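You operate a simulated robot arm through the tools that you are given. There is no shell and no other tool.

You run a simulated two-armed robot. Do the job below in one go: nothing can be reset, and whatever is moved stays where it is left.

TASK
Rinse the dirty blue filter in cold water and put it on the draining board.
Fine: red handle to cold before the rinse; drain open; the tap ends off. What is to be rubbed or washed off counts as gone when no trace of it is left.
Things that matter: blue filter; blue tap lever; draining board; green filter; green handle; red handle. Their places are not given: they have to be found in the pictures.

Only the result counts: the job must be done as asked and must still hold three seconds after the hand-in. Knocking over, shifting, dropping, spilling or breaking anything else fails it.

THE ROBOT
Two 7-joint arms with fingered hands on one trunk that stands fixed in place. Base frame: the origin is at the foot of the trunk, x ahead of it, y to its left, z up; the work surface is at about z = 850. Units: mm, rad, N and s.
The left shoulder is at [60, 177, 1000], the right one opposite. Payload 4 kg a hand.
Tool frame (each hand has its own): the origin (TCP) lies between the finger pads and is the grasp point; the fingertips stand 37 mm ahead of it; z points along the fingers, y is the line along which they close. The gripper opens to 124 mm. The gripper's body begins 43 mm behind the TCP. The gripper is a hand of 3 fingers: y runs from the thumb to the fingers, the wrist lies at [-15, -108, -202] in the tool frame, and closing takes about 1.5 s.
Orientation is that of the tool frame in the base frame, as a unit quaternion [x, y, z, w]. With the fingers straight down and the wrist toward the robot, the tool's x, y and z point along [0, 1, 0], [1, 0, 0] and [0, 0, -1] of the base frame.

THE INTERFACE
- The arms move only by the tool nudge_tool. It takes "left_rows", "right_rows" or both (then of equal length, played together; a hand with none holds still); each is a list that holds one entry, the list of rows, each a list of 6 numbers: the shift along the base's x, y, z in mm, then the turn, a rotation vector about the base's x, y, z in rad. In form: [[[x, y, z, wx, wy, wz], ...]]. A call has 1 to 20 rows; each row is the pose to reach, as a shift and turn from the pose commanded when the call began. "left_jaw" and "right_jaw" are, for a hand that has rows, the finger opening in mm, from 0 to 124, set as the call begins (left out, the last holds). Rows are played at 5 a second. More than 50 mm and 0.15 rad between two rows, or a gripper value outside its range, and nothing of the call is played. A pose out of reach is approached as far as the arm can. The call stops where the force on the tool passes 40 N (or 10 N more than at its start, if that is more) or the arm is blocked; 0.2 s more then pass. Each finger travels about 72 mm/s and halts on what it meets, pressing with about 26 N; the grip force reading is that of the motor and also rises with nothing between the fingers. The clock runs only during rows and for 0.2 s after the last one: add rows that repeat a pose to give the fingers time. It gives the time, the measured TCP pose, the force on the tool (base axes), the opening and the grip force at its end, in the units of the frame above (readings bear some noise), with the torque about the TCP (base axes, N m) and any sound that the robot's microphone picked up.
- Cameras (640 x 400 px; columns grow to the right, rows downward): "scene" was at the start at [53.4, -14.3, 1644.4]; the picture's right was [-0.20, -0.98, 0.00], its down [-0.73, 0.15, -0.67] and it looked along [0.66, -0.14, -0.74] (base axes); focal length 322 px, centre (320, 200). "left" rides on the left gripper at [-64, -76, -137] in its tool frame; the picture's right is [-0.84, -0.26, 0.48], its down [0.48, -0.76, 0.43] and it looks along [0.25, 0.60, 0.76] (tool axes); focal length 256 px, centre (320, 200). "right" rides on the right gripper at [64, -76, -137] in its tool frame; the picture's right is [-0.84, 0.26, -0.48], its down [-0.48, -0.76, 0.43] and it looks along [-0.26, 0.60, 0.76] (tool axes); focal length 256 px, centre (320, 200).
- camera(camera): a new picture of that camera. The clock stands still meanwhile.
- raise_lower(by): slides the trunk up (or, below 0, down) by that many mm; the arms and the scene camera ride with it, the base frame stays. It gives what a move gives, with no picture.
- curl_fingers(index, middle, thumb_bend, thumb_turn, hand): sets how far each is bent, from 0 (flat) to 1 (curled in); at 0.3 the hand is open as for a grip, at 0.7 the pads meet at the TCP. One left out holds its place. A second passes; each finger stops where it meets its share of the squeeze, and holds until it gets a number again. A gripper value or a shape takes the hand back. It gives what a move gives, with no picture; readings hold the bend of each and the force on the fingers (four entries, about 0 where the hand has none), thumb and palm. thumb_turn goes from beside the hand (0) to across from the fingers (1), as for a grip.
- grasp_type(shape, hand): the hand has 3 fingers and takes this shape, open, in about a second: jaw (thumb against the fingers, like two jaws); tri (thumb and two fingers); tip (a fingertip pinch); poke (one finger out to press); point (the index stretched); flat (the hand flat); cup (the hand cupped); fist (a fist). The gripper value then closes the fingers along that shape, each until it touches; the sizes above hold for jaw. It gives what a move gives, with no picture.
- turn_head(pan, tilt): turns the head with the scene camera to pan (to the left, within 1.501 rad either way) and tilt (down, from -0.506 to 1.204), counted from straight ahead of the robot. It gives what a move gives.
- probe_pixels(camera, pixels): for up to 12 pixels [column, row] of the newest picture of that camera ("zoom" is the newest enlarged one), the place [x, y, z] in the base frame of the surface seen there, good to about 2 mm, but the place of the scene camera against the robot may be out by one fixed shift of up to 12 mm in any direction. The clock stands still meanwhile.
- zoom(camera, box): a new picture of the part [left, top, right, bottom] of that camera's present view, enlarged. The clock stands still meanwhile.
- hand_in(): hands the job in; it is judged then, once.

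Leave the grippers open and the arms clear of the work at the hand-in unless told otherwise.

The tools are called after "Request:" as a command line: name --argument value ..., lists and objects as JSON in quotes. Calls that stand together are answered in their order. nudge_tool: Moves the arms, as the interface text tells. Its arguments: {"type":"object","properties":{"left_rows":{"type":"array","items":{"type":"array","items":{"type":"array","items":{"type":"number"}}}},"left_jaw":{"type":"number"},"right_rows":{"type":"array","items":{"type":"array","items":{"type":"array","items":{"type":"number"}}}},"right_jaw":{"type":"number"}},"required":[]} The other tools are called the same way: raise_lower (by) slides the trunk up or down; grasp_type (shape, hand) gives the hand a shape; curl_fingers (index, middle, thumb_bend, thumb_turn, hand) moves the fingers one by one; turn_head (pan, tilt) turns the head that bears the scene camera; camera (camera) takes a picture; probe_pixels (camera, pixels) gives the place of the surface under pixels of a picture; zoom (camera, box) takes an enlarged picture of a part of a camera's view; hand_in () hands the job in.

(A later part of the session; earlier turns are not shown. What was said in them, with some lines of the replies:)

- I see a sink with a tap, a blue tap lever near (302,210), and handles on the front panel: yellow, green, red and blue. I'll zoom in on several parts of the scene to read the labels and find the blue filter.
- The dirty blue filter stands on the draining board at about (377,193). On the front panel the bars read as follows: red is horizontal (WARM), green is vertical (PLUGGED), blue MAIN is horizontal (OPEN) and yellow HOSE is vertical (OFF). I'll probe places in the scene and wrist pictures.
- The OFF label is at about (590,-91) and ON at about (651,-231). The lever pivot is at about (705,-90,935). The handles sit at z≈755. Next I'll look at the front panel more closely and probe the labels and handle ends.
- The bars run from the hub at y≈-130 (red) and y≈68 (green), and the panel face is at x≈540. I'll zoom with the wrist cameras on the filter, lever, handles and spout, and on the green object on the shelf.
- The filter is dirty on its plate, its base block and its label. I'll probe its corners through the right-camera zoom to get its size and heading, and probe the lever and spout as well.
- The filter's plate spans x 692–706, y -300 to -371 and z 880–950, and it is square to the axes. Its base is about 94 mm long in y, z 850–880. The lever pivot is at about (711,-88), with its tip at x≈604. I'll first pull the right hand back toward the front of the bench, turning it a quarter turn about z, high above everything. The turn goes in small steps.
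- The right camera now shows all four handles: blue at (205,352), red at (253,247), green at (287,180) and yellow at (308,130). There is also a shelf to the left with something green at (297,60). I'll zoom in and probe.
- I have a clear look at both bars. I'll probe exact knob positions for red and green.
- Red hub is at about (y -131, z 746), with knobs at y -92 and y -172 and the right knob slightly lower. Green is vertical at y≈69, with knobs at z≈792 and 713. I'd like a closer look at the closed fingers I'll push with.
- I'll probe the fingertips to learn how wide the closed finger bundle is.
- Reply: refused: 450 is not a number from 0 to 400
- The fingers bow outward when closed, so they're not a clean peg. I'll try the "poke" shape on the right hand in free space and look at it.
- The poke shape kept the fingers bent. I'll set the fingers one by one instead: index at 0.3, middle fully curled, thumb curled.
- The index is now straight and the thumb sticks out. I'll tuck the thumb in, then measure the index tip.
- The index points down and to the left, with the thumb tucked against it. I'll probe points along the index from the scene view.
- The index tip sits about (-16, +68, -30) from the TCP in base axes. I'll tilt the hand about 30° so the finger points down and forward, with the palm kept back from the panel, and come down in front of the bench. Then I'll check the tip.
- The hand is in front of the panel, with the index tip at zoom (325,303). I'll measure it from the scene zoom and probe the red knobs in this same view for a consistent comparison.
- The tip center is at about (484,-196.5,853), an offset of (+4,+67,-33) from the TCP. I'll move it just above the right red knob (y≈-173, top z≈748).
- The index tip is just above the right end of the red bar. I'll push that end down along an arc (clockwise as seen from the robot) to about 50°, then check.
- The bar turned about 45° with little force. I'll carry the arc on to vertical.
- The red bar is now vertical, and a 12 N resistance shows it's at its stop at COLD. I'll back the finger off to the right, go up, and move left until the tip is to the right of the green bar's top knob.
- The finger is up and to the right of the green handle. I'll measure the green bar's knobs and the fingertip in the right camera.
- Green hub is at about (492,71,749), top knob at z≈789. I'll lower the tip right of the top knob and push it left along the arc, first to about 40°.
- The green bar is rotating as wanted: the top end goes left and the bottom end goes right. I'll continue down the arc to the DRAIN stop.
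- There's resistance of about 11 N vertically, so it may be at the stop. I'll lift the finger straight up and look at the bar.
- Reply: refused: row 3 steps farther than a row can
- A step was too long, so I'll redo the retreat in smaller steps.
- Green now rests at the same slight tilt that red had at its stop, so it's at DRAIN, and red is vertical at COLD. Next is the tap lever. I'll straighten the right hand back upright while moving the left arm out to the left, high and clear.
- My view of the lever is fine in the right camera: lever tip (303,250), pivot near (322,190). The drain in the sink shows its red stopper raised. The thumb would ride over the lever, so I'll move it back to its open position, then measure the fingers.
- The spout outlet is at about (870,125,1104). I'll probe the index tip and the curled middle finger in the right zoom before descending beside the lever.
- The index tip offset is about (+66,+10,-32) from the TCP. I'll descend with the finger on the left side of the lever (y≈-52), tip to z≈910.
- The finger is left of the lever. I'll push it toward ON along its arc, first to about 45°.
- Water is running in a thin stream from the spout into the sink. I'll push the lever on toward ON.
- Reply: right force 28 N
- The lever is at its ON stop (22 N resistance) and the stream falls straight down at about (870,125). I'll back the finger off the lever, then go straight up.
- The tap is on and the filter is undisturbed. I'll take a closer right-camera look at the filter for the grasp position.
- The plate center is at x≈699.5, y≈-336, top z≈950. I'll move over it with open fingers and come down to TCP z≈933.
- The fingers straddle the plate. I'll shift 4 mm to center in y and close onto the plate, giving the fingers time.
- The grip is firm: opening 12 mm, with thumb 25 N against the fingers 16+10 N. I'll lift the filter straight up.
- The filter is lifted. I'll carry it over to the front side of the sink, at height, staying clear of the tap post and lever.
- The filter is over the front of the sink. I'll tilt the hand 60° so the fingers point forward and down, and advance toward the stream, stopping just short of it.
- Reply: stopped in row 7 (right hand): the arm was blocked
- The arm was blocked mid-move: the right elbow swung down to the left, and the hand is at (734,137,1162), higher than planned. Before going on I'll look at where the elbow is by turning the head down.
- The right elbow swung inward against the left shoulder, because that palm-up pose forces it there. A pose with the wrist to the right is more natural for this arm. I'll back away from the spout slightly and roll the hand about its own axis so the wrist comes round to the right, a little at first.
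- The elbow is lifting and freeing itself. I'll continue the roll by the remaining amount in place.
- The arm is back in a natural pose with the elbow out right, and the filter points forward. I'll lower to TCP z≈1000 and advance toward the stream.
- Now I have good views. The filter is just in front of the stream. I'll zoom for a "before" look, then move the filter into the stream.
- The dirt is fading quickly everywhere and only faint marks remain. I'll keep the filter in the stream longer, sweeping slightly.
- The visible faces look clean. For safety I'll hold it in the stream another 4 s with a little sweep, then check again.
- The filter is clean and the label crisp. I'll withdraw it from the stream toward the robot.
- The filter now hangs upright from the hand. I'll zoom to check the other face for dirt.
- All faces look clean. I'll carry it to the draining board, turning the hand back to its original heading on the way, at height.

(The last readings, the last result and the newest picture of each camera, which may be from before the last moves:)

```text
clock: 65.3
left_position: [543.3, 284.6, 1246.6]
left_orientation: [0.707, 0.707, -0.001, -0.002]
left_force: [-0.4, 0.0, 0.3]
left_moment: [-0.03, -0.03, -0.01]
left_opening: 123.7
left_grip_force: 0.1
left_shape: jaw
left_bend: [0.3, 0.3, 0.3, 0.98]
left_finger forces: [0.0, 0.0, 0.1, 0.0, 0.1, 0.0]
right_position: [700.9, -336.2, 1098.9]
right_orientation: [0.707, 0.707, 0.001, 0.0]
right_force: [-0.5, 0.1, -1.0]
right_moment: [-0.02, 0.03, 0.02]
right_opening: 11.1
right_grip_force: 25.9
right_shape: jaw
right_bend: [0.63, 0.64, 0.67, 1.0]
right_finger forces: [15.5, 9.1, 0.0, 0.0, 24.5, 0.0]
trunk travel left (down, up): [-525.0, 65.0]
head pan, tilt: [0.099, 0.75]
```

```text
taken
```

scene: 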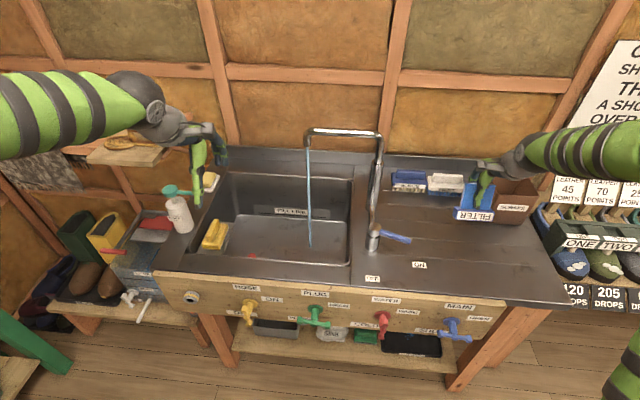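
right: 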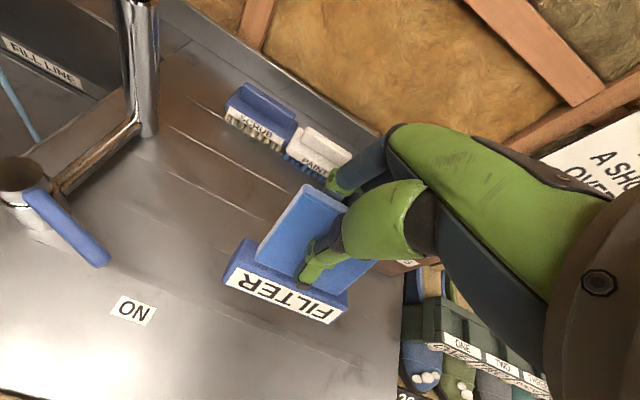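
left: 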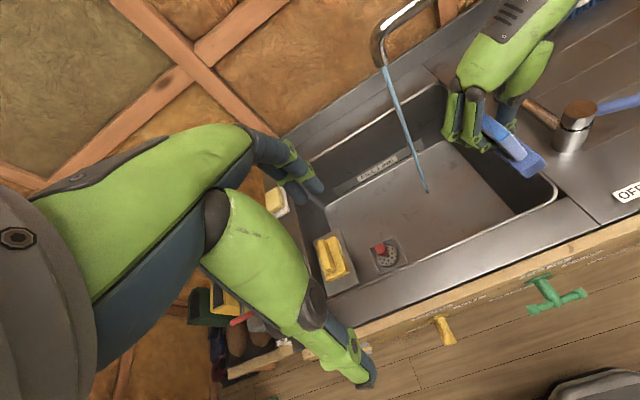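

The filter hangs over its old spot at (701,-336). I'll lower it, slowing down near the board.

Request:
nudge_tool --right_rows '[[[0, 0, -40, 0, 0, 0], [0, 0, -80, 0, 0, 0], [0, 0, -120, 0, 0, 0], [0, 0, -145, 0, 0, 0], [0, 0, -158, 0, 0, 0], [0, 0, -162, 0, 0, 0], [0, 0, -165, 0, 0, 0], [0, 0, -166, 0, 0, 0], [0, 0, -166, 0, 0, 0]]]'

Request:
zoom --camera "scene" --box '[420, 170, 548, 260]'

Request:
camera --camera "right"

```text
clock: 67.3
left_position: [541.4, 285.4, 1247.1]
left_orientation: [0.707, 0.707, -0.001, -0.001]
left_force: [0.0, -1.1, -0.1]
left_moment: [0.0, -0.01, -0.03]
left_opening: 123.7
left_grip_force: 0.0
left_shape: jaw
left_bend: [0.3, 0.3, 0.3, 0.98]
left_finger forces: [0.1, 0.1, 0.1, 0.0, 0.0, 0.0]
right_position: [701.7, -336.9, 933.5]
right_orientation: [0.707, 0.707, 0.0, 0.0]
right_force: [0.5, 0.2, -1.3]
right_moment: [-0.03, 0.02, 0.0]
right_opening: 11.0
right_grip_force: 25.9
right_shape: jaw
right_bend: [0.63, 0.64, 0.67, 1.0]
right_finger forces: [15.5, 9.2, 0.1, 0.1, 24.3, 0.0]
trunk travel left (down, up): [-525.0, 65.0]
head pan, tilt: [0.099, 0.75]
```

```text
4.44 times, centred on (484, 215) of scene
```

zoom: 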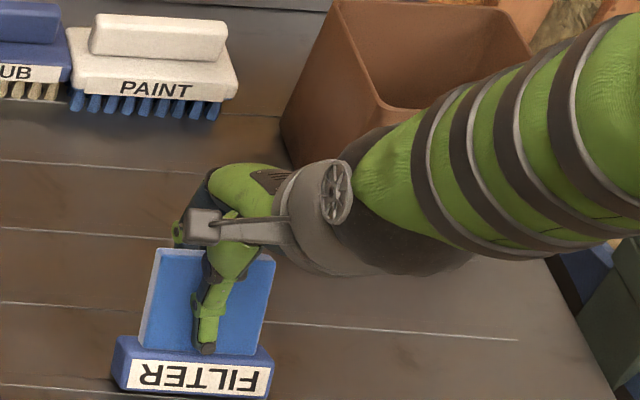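

```text
taken
```

right: 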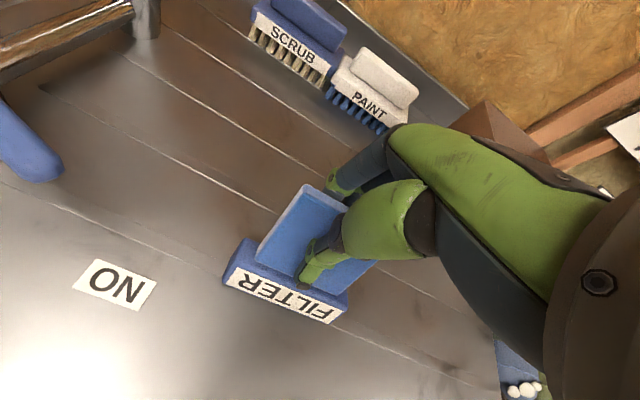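

There's no contact yet at z=933.5. I'll lower in 1 mm steps to touch down.

Request:
nudge_tool --right_rows '[[[0, 0, -1, 0, 0, 0], [0, 0, -2, 0, 0, 0], [0, 0, -2, 0, 0, 0]]]'

```text
clock: 68.1
left_position: [542.5, 284.0, 1248.3]
left_orientation: [0.707, 0.707, -0.002, -0.001]
left_force: [0.1, -0.4, 0.2]
left_moment: [0.02, -0.02, -0.01]
left_opening: 123.7
left_grip_force: 0.0
left_shape: jaw
left_bend: [0.3, 0.3, 0.3, 0.98]
left_finger forces: [0.0, 0.1, 0.1, 0.0, 0.0, 0.0]
right_position: [701.8, -335.8, 932.2]
right_orientation: [0.707, 0.707, 0.002, -0.001]
right_force: [-0.8, 0.1, 2.2]
right_moment: [-0.02, 0.01, -0.01]
right_opening: 11.1
right_grip_force: 25.5
right_shape: jaw
right_bend: [0.63, 0.64, 0.67, 1.0]
right_finger forces: [15.6, 8.9, 0.0, 0.0, 25.0, 0.1]
trunk travel left (down, up): [-525.0, 65.0]
head pan, tilt: [0.099, 0.75]
```

The force turned to +2.2 N, so the base is on the board. I'll open the fingers slowly, staying in place.

Request:
nudge_tool --right_rows '[[[0, 0, -0.5, 0, 0, 0], [0, 0, -0.5, 0, 0, 0], [0, 0, -0.5, 0, 0, 0], [0, 0, -0.5, 0, 0, 0], [0, 0, -0.5, 0, 0, 0], [0, 0, -0.5, 0, 0, 0]]]' --right_jaw 50

Request:
camera --camera "right"

Request:
zoom --camera "scene" --box '[420, 170, 548, 260]'

```text
clock: 69.5
left_position: [542.8, 283.3, 1247.7]
left_orientation: [0.708, 0.707, -0.001, -0.001]
left_force: [-0.7, 0.1, 0.7]
left_moment: [0.0, -0.01, 0.03]
left_opening: 123.7
left_grip_force: 0.0
left_shape: jaw
left_bend: [0.3, 0.3, 0.3, 0.98]
left_finger forces: [0.0, 0.0, 0.1, 0.1, 0.0, 0.0]
right_position: [701.4, -337.3, 930.9]
right_orientation: [0.707, 0.707, 0.001, 0.0]
right_force: [-1.1, 0.0, 0.3]
right_moment: [-0.02, -0.01, -0.03]
right_opening: 50.0
right_grip_force: 0.2
right_shape: jaw
right_bend: [0.47, 0.5, 0.59, 1.0]
right_finger forces: [0.0, 0.0, 0.0, 0.1, 0.1, 0.1]
trunk travel left (down, up): [-525.0, 65.0]
head pan, tilt: [0.099, 0.75]
```

```text
taken
```

right: 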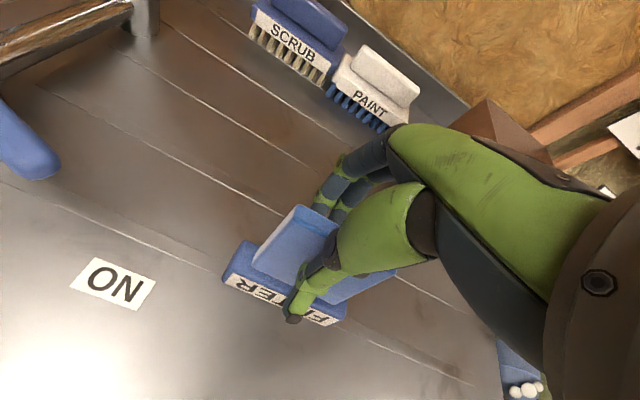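

```text
4.44 times, centred on (484, 215) of scene
```

zoom: 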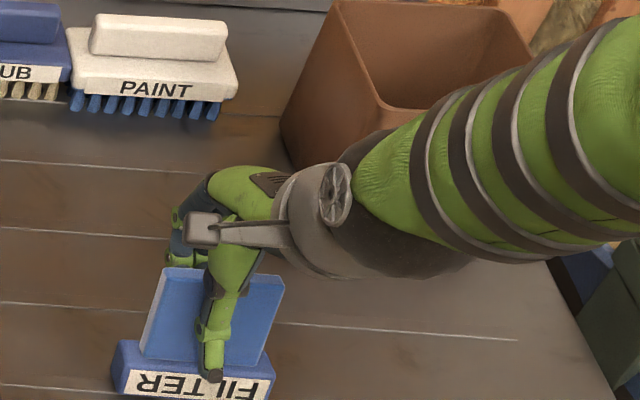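

Released. The filter settled flat on its base. I'll open further and rise straight up.

Request:
nudge_tool --right_rows '[[[0, 0, 0, 0, 0, 0], [0, 0, 0, 0, 0, 0], [0, 0, 0, 0, 0, 0], [0, 0, 20, 0, 0, 0], [0, 0, 50, 0, 0, 0], [0, 0, 90, 0, 0, 0], [-10, 0, 130, 0, 0, 0], [-30, 0, 160, 0, 0, 0], [-60, 0, 170, 0, 0, 0], [-60, 0, 170, 0, 0, 0]]]' --right_jaw 90

Request:
camera --camera "right"

Request:
zoom --camera "right" --box '[206, 200, 334, 290]'

Request:
camera --camera "scene"

```text
clock: 71.7
left_position: [542.4, 284.0, 1248.6]
left_orientation: [0.708, 0.707, 0.0, -0.002]
left_force: [0.9, 0.1, 0.7]
left_moment: [-0.02, -0.03, 0.01]
left_opening: 124.0
left_grip_force: 0.1
left_shape: jaw
left_bend: [0.3, 0.3, 0.3, 0.98]
left_finger forces: [0.1, 0.1, 0.0, 0.1, 0.0, 0.1]
right_position: [642.0, -335.7, 1099.2]
right_orientation: [0.708, 0.707, 0.001, 0.0]
right_force: [0.4, -0.2, 0.7]
right_moment: [0.02, -0.02, -0.03]
right_opening: 90.0
right_grip_force: 0.0
right_shape: jaw
right_bend: [0.34, 0.37, 0.49, 0.99]
right_finger forces: [0.0, 0.0, 0.1, 0.0, 0.0, 0.0]
trunk travel left (down, up): [-525.0, 65.0]
head pan, tilt: [0.099, 0.75]
```

```text
taken
```

right: 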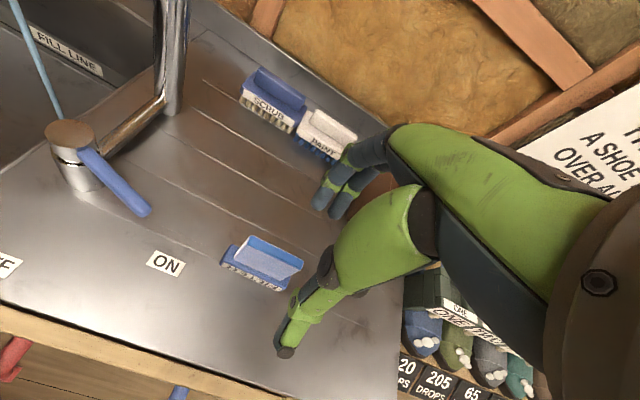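

```text
4.44 times, centred on (270, 245) of right
```

zoom: 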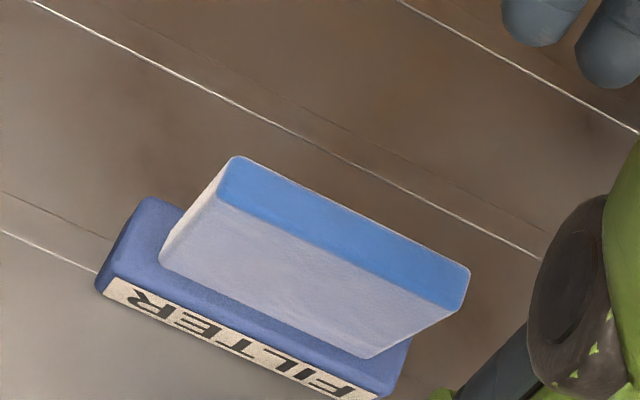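

```text
taken
```

scene: 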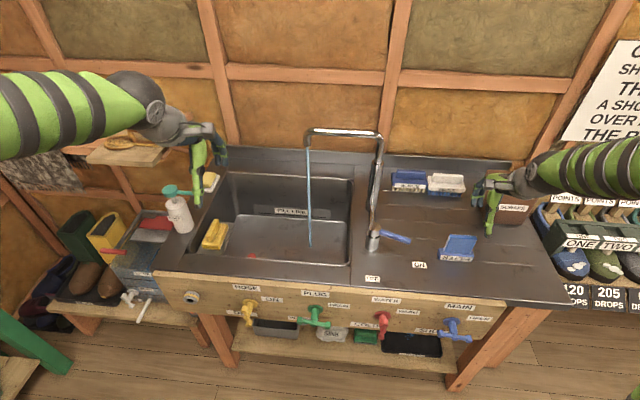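

The filter stands clean and upright on the draining board. Now for the tap: I'll set the right hand to index-pointing again and measure the lever (from (95,155) to (145,212) in the right picture).

Request:
curl_fingers --hand "right" --index 0.33 --middle 1.0 --thumb_bend 0.2 --thumb_turn 1.0

Request:
camera --camera "right"

Request:
zoom --camera "right" --box '[40, 110, 168, 230]'

Request:
probe_pixels --camera "right" --pixels '[[70, 133], [95, 160], [118, 183], [140, 207], [147, 210], [135, 215]]'

```text
clock: 72.7
left_position: [541.6, 283.3, 1246.2]
left_orientation: [0.706, 0.708, -0.001, -0.001]
left_force: [0.0, 0.2, -0.2]
left_moment: [-0.06, 0.02, 0.01]
left_opening: 123.7
left_grip_force: 0.0
left_shape: jaw
left_bend: [0.3, 0.3, 0.3, 0.98]
left_finger forces: [0.0, 0.1, 0.1, 0.0, 0.1, 0.0]
right_position: [640.8, -335.7, 1099.6]
right_orientation: [0.707, 0.707, 0.001, 0.0]
right_force: [-0.8, 0.6, 0.9]
right_moment: [0.01, 0.02, -0.02]
right_opening: 117.0
right_grip_force: 0.0
right_shape: fingers
right_bend: [0.33, 1.0, 0.2, 0.97]
right_finger forces: [0.0, 0.0, 0.0, 0.0, 0.0, 0.0]
trunk travel left (down, up): [-525.0, 65.0]
head pan, tilt: [0.099, 0.75]
```

```text
taken
```

right: 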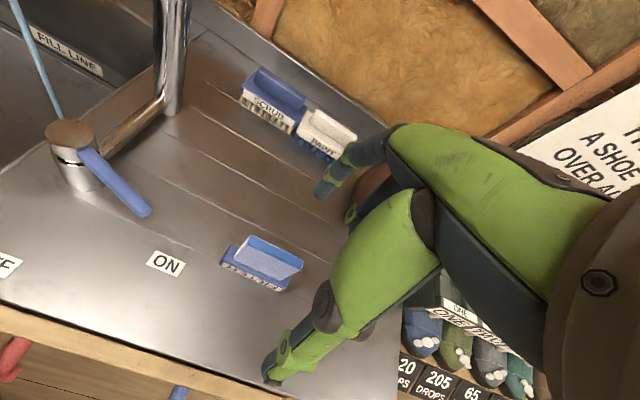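

```text
3.33 times, centred on (104, 170) of right
```

zoom: 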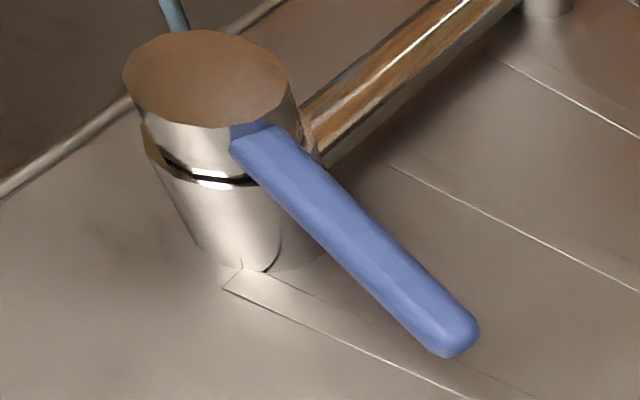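

```text
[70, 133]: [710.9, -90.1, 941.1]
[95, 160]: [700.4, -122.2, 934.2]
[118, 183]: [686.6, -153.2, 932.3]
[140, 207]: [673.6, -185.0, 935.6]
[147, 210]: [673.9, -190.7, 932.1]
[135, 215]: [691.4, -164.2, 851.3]
```

The lever now points at 69° toward ON. I'll straighten the middle finger beside the index so nothing hangs over the lever, then move to its far right side, above.

Request:
curl_fingers --hand "right" --middle 0.33

Request:
nudge_tool --right_rows '[[[2, 40, 0, 0, 0, 0], [4, 80, 0, 0, 0, 0], [7, 120, 0, 0, 0, 0], [9, 148, 0, 0, 0, 0], [9, 148, -40, 0, 0, 0], [9, 148, -80, 0, 0, 0], [9, 148, -80, 0, 0, 0]]]'

Request:
camera --camera "right"

Request:
zoom --camera "right" --box '[220, 110, 380, 230]'

```text
clock: 73.7
left_position: [542.3, 284.7, 1246.0]
left_orientation: [0.707, 0.708, -0.001, -0.001]
left_force: [-0.3, 0.4, 1.0]
left_moment: [-0.01, -0.01, 0.0]
left_opening: 123.7
left_grip_force: 0.0
left_shape: jaw
left_bend: [0.3, 0.3, 0.3, 0.98]
left_finger forces: [0.0, 0.0, 0.0, 0.0, 0.1, 0.1]
right_position: [641.5, -335.8, 1099.7]
right_orientation: [0.707, 0.707, 0.002, 0.0]
right_force: [0.6, 0.2, -0.4]
right_moment: [0.03, 0.01, 0.02]
right_opening: 116.9
right_grip_force: 0.0
right_shape: fingers
right_bend: [0.33, 0.33, 0.2, 0.97]
right_finger forces: [0.1, 0.1, 0.1, 0.0, 0.0, 0.1]
trunk travel left (down, up): [-525.0, 65.0]
head pan, tilt: [0.099, 0.75]
```

```text
clock: 75.3
left_position: [542.9, 284.1, 1247.1]
left_orientation: [0.707, 0.707, -0.002, -0.002]
left_force: [-0.4, -0.2, -1.1]
left_moment: [-0.02, -0.03, -0.02]
left_opening: 123.6
left_grip_force: 0.0
left_shape: jaw
left_bend: [0.3, 0.3, 0.3, 0.98]
left_finger forces: [0.0, 0.1, 0.0, 0.0, 0.1, 0.1]
right_position: [653.0, -188.1, 1022.6]
right_orientation: [0.707, 0.707, 0.002, 0.0]
right_force: [0.0, 0.6, 0.0]
right_moment: [-0.03, -0.01, -0.01]
right_opening: 116.9
right_grip_force: 0.0
right_shape: fingers
right_bend: [0.33, 0.33, 0.2, 0.97]
right_finger forces: [0.0, 0.0, 0.0, 0.0, 0.0, 0.1]
trunk travel left (down, up): [-525.0, 65.0]
head pan, tilt: [0.099, 0.75]
```

```text
taken
```

right: 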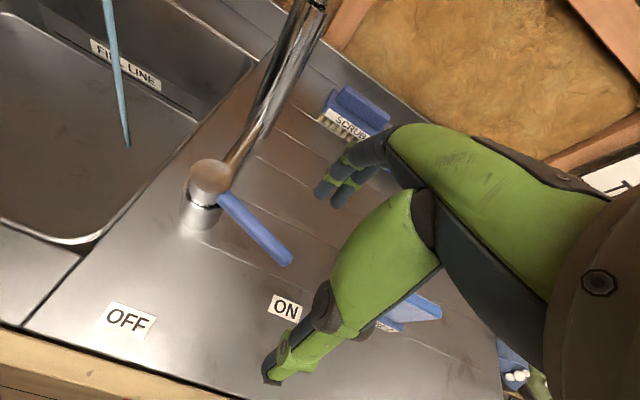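

```text
3.33 times, centred on (300, 170) of right
```

zoom: 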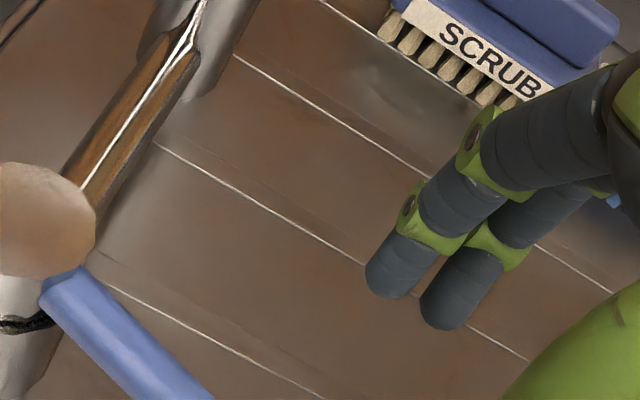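

Request:
probe_pixels --camera "zoom" --pixels '[[385, 280], [370, 275], [400, 290], [435, 315], [460, 320], [150, 340], [180, 370], [100, 300]]'

```text
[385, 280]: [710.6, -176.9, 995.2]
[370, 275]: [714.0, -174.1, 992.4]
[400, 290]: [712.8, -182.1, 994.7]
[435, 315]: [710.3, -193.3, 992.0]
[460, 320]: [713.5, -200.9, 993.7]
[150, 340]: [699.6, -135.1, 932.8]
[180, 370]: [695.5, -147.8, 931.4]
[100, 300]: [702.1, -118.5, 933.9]
```

The index tip is at (717,-178), well to the right of the lever edge (x≈684 there). I'll lower beside it to tip z≈912.

Request:
nudge_tool --right_rows '[[[0, 0, -30, 0, 0, 0], [0, 0, -60, 0, 0, 0], [0, 0, -78, 0, 0, 0], [0, 0, -78, 0, 0, 0]]]'

Request:
camera --camera "right"

```text
clock: 76.3
left_position: [544.0, 284.6, 1247.4]
left_orientation: [0.707, 0.707, -0.002, -0.001]
left_force: [-0.4, -0.1, -0.1]
left_moment: [-0.01, -0.01, 0.0]
left_opening: 123.8
left_grip_force: 0.1
left_shape: jaw
left_bend: [0.3, 0.3, 0.3, 0.98]
left_finger forces: [0.0, 0.0, 0.0, 0.0, 0.0, 0.0]
right_position: [652.0, -189.7, 941.5]
right_orientation: [0.707, 0.707, 0.001, 0.0]
right_force: [-0.6, 0.5, 0.4]
right_moment: [-0.04, -0.05, 0.02]
right_opening: 117.1
right_grip_force: 0.1
right_shape: fingers
right_bend: [0.33, 0.33, 0.2, 0.97]
right_finger forces: [0.0, 0.0, 0.0, 0.1, 0.0, 0.0]
trunk travel left (down, up): [-525.0, 65.0]
head pan, tilt: [0.099, 0.75]
```

```text
taken
```

right: 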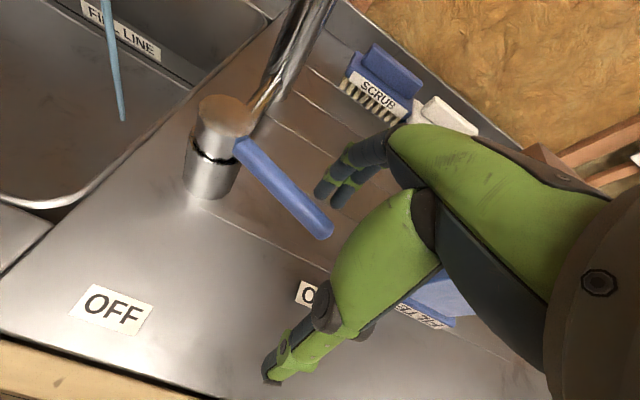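

The fingers are behind the lever. I'll push it back toward OFF along the arc, to about 30° first.

Request:
nudge_tool --right_rows '[[[-10, 5, 0, 0, 0, 0], [-20, 10, 0, 0, 0, 0], [-33, 13, 0, 0, 0, 0], [-40, 16, 0, 0, 0, 0], [-46, 19, 0, 0, 0, 0], [-52, 23, 0, 0, 0, 0], [-57, 27, 0, 0, 0, 0], [-62, 32, 0, 0, 0, 0], [-67, 37, 0, 0, 0, 0], [-67, 37, 0, 0, 0, 0]]]'

Request:
camera --camera "right"

```text
clock: 78.5
left_position: [541.5, 285.3, 1247.1]
left_orientation: [0.707, 0.707, -0.001, -0.001]
left_force: [-0.1, 0.9, 0.3]
left_moment: [0.0, 0.01, -0.01]
left_opening: 123.6
left_grip_force: 0.0
left_shape: jaw
left_bend: [0.3, 0.3, 0.3, 0.98]
left_finger forces: [0.0, 0.0, 0.0, 0.0, 0.0, 0.0]
right_position: [582.7, -151.0, 944.0]
right_orientation: [0.707, 0.707, 0.001, 0.0]
right_force: [0.7, -0.1, -0.4]
right_moment: [0.0, 0.03, 0.05]
right_opening: 118.1
right_grip_force: 0.1
right_shape: fingers
right_bend: [0.33, 0.33, 0.2, 0.97]
right_finger forces: [0.3, 0.0, 0.1, 0.0, 0.0, 0.0]
trunk travel left (down, up): [-525.0, 65.0]
head pan, tilt: [0.099, 0.75]
```

```text
taken
```

right: 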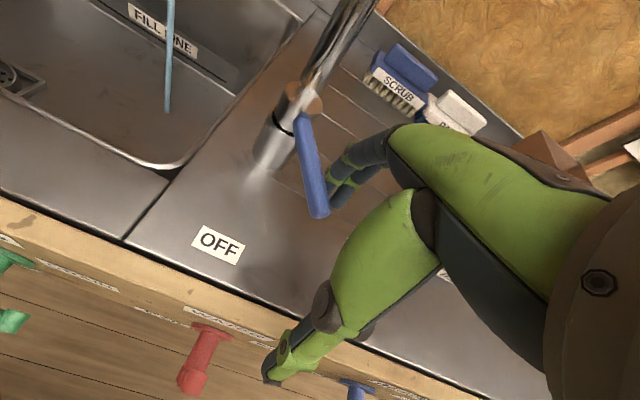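

The lever is halfway back and water is still running. I'll carry on to the OFF stop.

Request:
nudge_tool --right_rows '[[[-4, 5, 0, 0, 0, 0], [-8, 11, 0, 0, 0, 0], [-11, 17, 0, 0, 0, 0], [-14, 24, 0, 0, 0, 0], [-16, 30, 0, 0, 0, 0], [-18, 36, 0, 0, 0, 0], [-19, 40, 0, 0, 0, 0], [-19, 44, 0, 0, 0, 0], [-19, 44, 0, 0, 0, 0]]]'

Request:
camera --camera "right"

Request:
camera --camera "left"

```text
clock: 80.5
left_position: [542.1, 284.3, 1246.8]
left_orientation: [0.707, 0.707, -0.001, -0.001]
left_force: [0.3, -1.0, 1.1]
left_moment: [-0.03, -0.03, -0.05]
left_opening: 123.6
left_grip_force: 0.0
left_shape: jaw
left_bend: [0.3, 0.3, 0.3, 0.98]
left_finger forces: [0.0, 0.0, 0.1, 0.0, 0.0, 0.0]
right_position: [565.2, -109.5, 943.5]
right_orientation: [0.708, 0.707, 0.001, 0.0]
right_force: [0.1, -9.1, -0.2]
right_moment: [-0.09, -0.01, -0.59]
right_opening: 118.1
right_grip_force: 4.7
right_shape: fingers
right_bend: [0.32, 0.33, 0.2, 0.97]
right_finger forces: [8.8, 0.1, 0.0, 0.0, 0.1, 0.0]
trunk travel left (down, up): [-525.0, 65.0]
head pan, tilt: [0.099, 0.75]
```

```text
taken
```

right: 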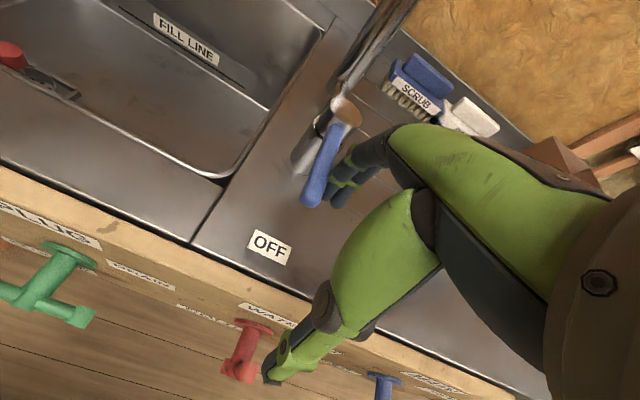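

```text
taken
```

left: 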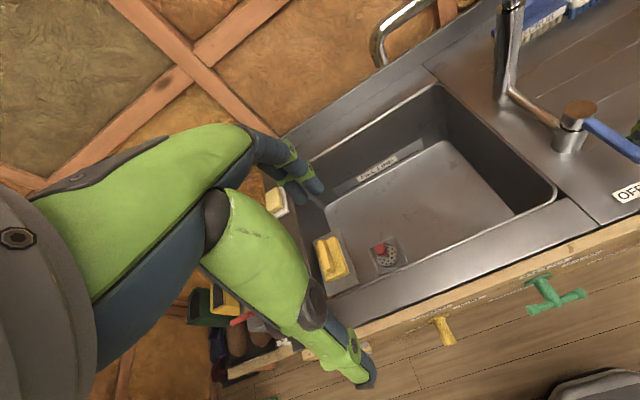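

The stream has stopped, and a 9 N resistance shows the lever is at its OFF stop. I'll back the finger off to the right, go up, open the hand, and look.

Request:
nudge_tool --right_rows '[[[0, -12, 0, 0, 0, 0], [-5, -25, 0, 0, 0, 0], [-8, -28, 35, 0, 0, 0], [-10, -30, 80, 0, 0, 0], [-10, -45, 120, 0, 0, 0], [-10, -85, 145, 0, 0, 0], [-5, -130, 150, 0, 0, 0], [0, -175, 155, 0, 0, 0], [10, -220, 160, 0, 0, 0], [10, -250, 160, 0, 0, 0], [10, -250, 160, 0, 0, 0]]]'

Request:
grasp_type --hand "right" --shape "jaw"

Request:
camera --camera "scene"

Request:
camera --camera "right"

Request:
zoom --camera "right" --box '[0, 110, 320, 310]'

Request:
zoom --camera "scene" --box '[220, 260, 476, 380]'

```text
clock: 82.9
left_position: [542.6, 285.2, 1247.3]
left_orientation: [0.707, 0.707, -0.001, -0.002]
left_force: [-0.2, 0.2, -0.1]
left_moment: [0.0, -0.02, 0.0]
left_opening: 123.5
left_grip_force: 0.0
left_shape: jaw
left_bend: [0.3, 0.3, 0.3, 0.98]
left_finger forces: [0.0, 0.0, 0.0, 0.1, 0.0, 0.1]
right_position: [575.2, -359.0, 1102.8]
right_orientation: [0.707, 0.707, 0.001, 0.0]
right_force: [-0.5, 0.0, 0.3]
right_moment: [0.0, 0.0, 0.0]
right_opening: 117.5
right_grip_force: 0.1
right_shape: fingers
right_bend: [0.33, 0.33, 0.2, 0.97]
right_finger forces: [0.1, 0.1, 0.0, 0.1, 0.0, 0.1]
trunk travel left (down, up): [-525.0, 65.0]
head pan, tilt: [0.099, 0.75]
```

```text
clock: 83.8
left_position: [543.4, 283.9, 1247.7]
left_orientation: [0.707, 0.707, -0.002, -0.001]
left_force: [-0.9, 0.4, -0.3]
left_moment: [-0.01, -0.02, 0.0]
left_opening: 123.8
left_grip_force: 0.1
left_shape: jaw
left_bend: [0.3, 0.3, 0.3, 0.98]
left_finger forces: [0.0, 0.0, 0.0, 0.0, 0.1, 0.0]
right_position: [574.4, -357.3, 1103.2]
right_orientation: [0.707, 0.707, 0.002, 0.0]
right_force: [-0.7, -1.3, 1.3]
right_moment: [-0.01, -0.02, -0.02]
right_opening: 123.7
right_grip_force: 0.1
right_shape: jaw
right_bend: [0.3, 0.3, 0.3, 0.98]
right_finger forces: [0.1, 0.0, 0.0, 0.1, 0.1, 0.0]
trunk travel left (down, up): [-525.0, 65.0]
head pan, tilt: [0.099, 0.75]
```

```text
taken
```

scene: 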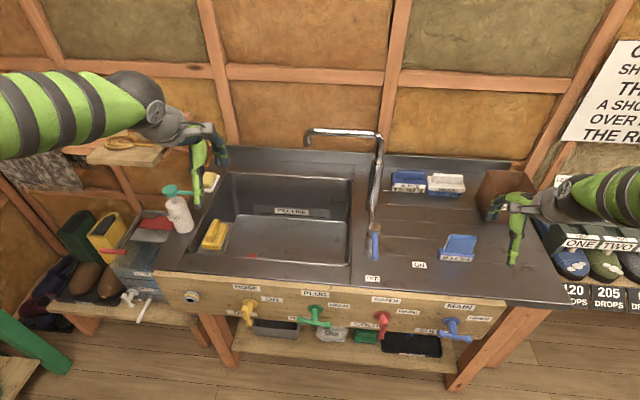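

```text
taken
```

right: 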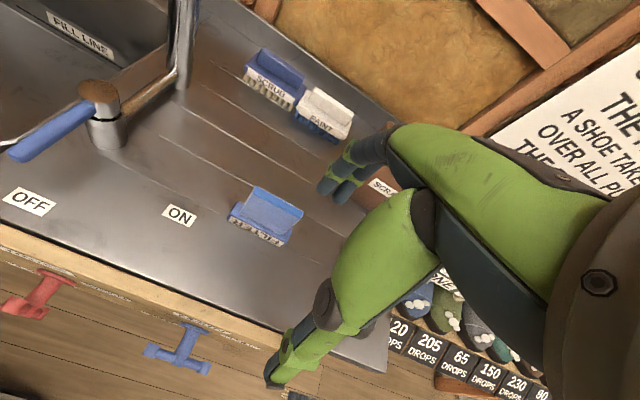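

```text
2.00 times, centred on (160, 210) of right
```

zoom: 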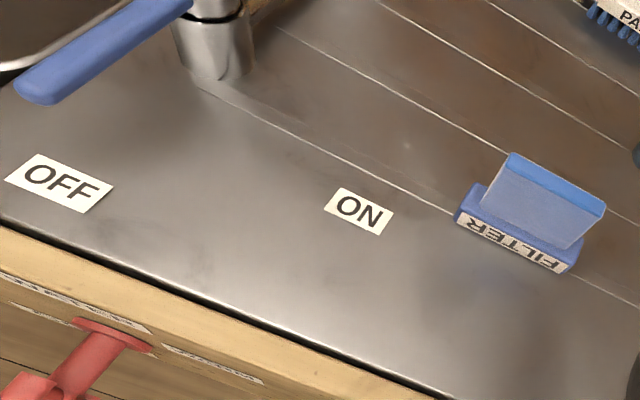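

```text
2.50 times, centred on (348, 320) of scene
```

zoom: 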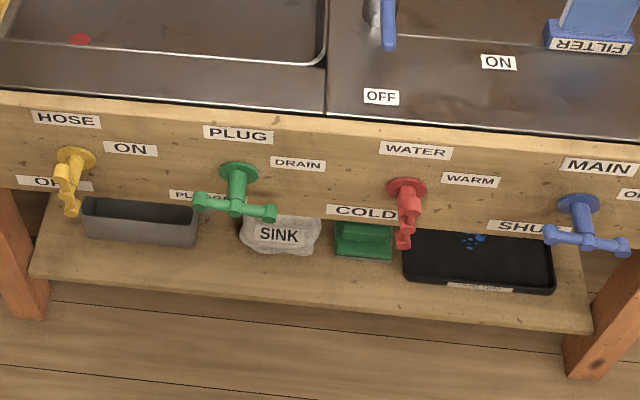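

Water is off, the lever is at OFF, red is vertical (COLD), green is at DRAIN, and MAIN and HOSE are untouched. I'll take a last close look at the filter and probe the lever and the filter's stance.

Request:
zoom --camera "scene" --box '[420, 210, 516, 290]'

Request:
zoom --camera "right" --box '[218, 180, 314, 250]'

Request:
probe_pixels --camera "right" --pixels '[[20, 153], [50, 132], [80, 112], [100, 88], [255, 191], [298, 212], [251, 196], [296, 217], [232, 212], [285, 240], [245, 210], [285, 228]]'

Request:
zoom --camera "left" --box '[360, 10, 640, 200]'

```text
5.00 times, centred on (468, 250) of scene
```

zoom: 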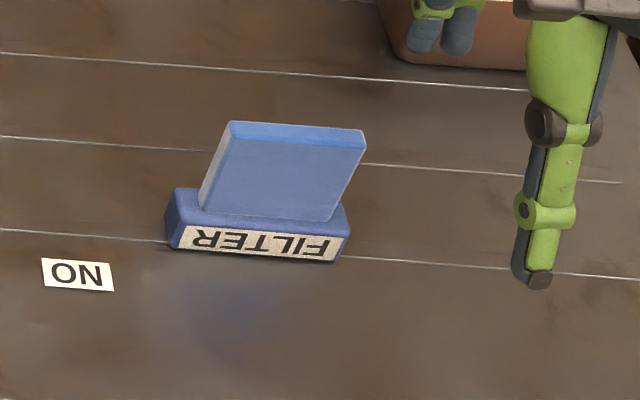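

```text
5.71 times, centred on (266, 215) of right
```

zoom: 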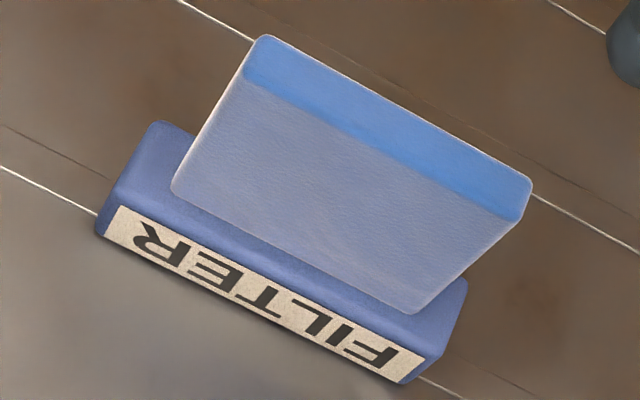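

```text
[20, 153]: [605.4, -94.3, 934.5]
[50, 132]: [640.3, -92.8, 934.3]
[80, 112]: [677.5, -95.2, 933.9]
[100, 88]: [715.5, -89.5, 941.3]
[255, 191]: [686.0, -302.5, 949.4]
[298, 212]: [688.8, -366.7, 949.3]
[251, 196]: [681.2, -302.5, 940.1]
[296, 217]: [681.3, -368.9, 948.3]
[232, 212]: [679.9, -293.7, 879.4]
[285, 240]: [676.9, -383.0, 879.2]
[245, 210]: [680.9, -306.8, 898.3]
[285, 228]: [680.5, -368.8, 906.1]
```

```text
2.11 times, centred on (500, 105) of left
```

zoom: 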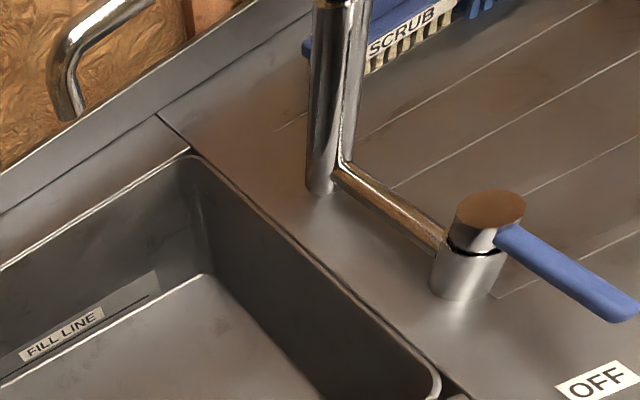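

The filter is clean, upright and steady on the draining board (top z≈949). The lever lies straight at OFF with no stream. I'll raise the right hand a bit more so it's clear, then hand in.

Request:
nudge_tool --right_rows '[[[0, 0, 40, 0, 0, 0], [0, 0, 80, 0, 0, 0], [0, 0, 110, 0, 0, 0], [0, 0, 110, 0, 0, 0]]]'

Request:
camera --camera "scene"

```text
clock: 84.8
left_position: [541.6, 284.4, 1246.8]
left_orientation: [0.707, 0.708, -0.002, -0.001]
left_force: [0.1, 0.0, 0.4]
left_moment: [0.0, -0.01, -0.02]
left_opening: 123.9
left_grip_force: 0.0
left_shape: jaw
left_bend: [0.3, 0.3, 0.3, 0.98]
left_finger forces: [0.1, 0.0, 0.0, 0.0, 0.0, 0.0]
right_position: [573.8, -358.9, 1214.1]
right_orientation: [0.708, 0.707, 0.001, 0.0]
right_force: [-0.3, 0.8, -0.3]
right_moment: [-0.02, -0.01, 0.0]
right_opening: 123.8
right_grip_force: 0.1
right_shape: jaw
right_bend: [0.3, 0.3, 0.3, 0.98]
right_finger forces: [0.1, 0.1, 0.1, 0.1, 0.0, 0.0]
trunk travel left (down, up): [-525.0, 65.0]
head pan, tilt: [0.099, 0.75]
```

```text
taken
```

scene: 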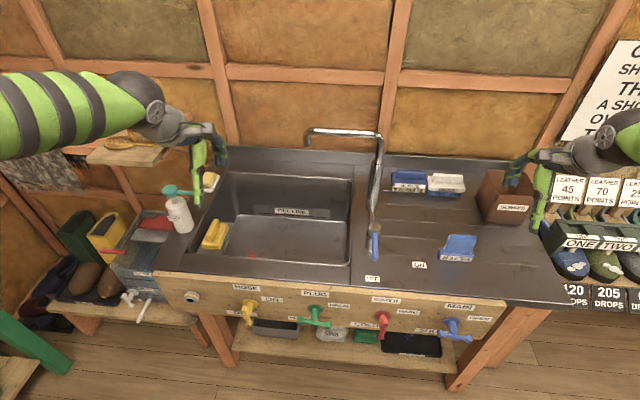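

Everything is in its final state: the filter is clean on the draining board, the tap is off, the drain is open, and red is at cold. Both hands are open and clear, so I'm handing in.

Request:
hand_in

```text
The job is handed in.
```

I rinsed the blue filter in cold water, put it back on the draining board, and handed the job in; no verdict came back.

- **Filter:** it stands upright on the draining board, about 12 mm nearer the robot than where it started. No dirt shows on the faces I could see. I couldn't check its far side after putting it down, but the dirt faded evenly over every face that was in view during the rinse.
- **Red handle:** I turned it to COLD before any water ran.
- **Drain:** I turned the green handle to DRAIN and it is still there.
- **Tap:** the lever is back at its OFF stop and the stream has stopped.
- **Everything else:** I left the green filter and the MAIN and HOSE handles alone. They and the other items on the bench look as they were in the last pictures.

While I was carrying the filter to the sink, the right elbow swung inward and was blocked, most likely by the left shoulder. I turned the hand to free it. The filter stayed in the grip, and nothing in the pictures looked disturbed.

Both hands are open and clear of the work.
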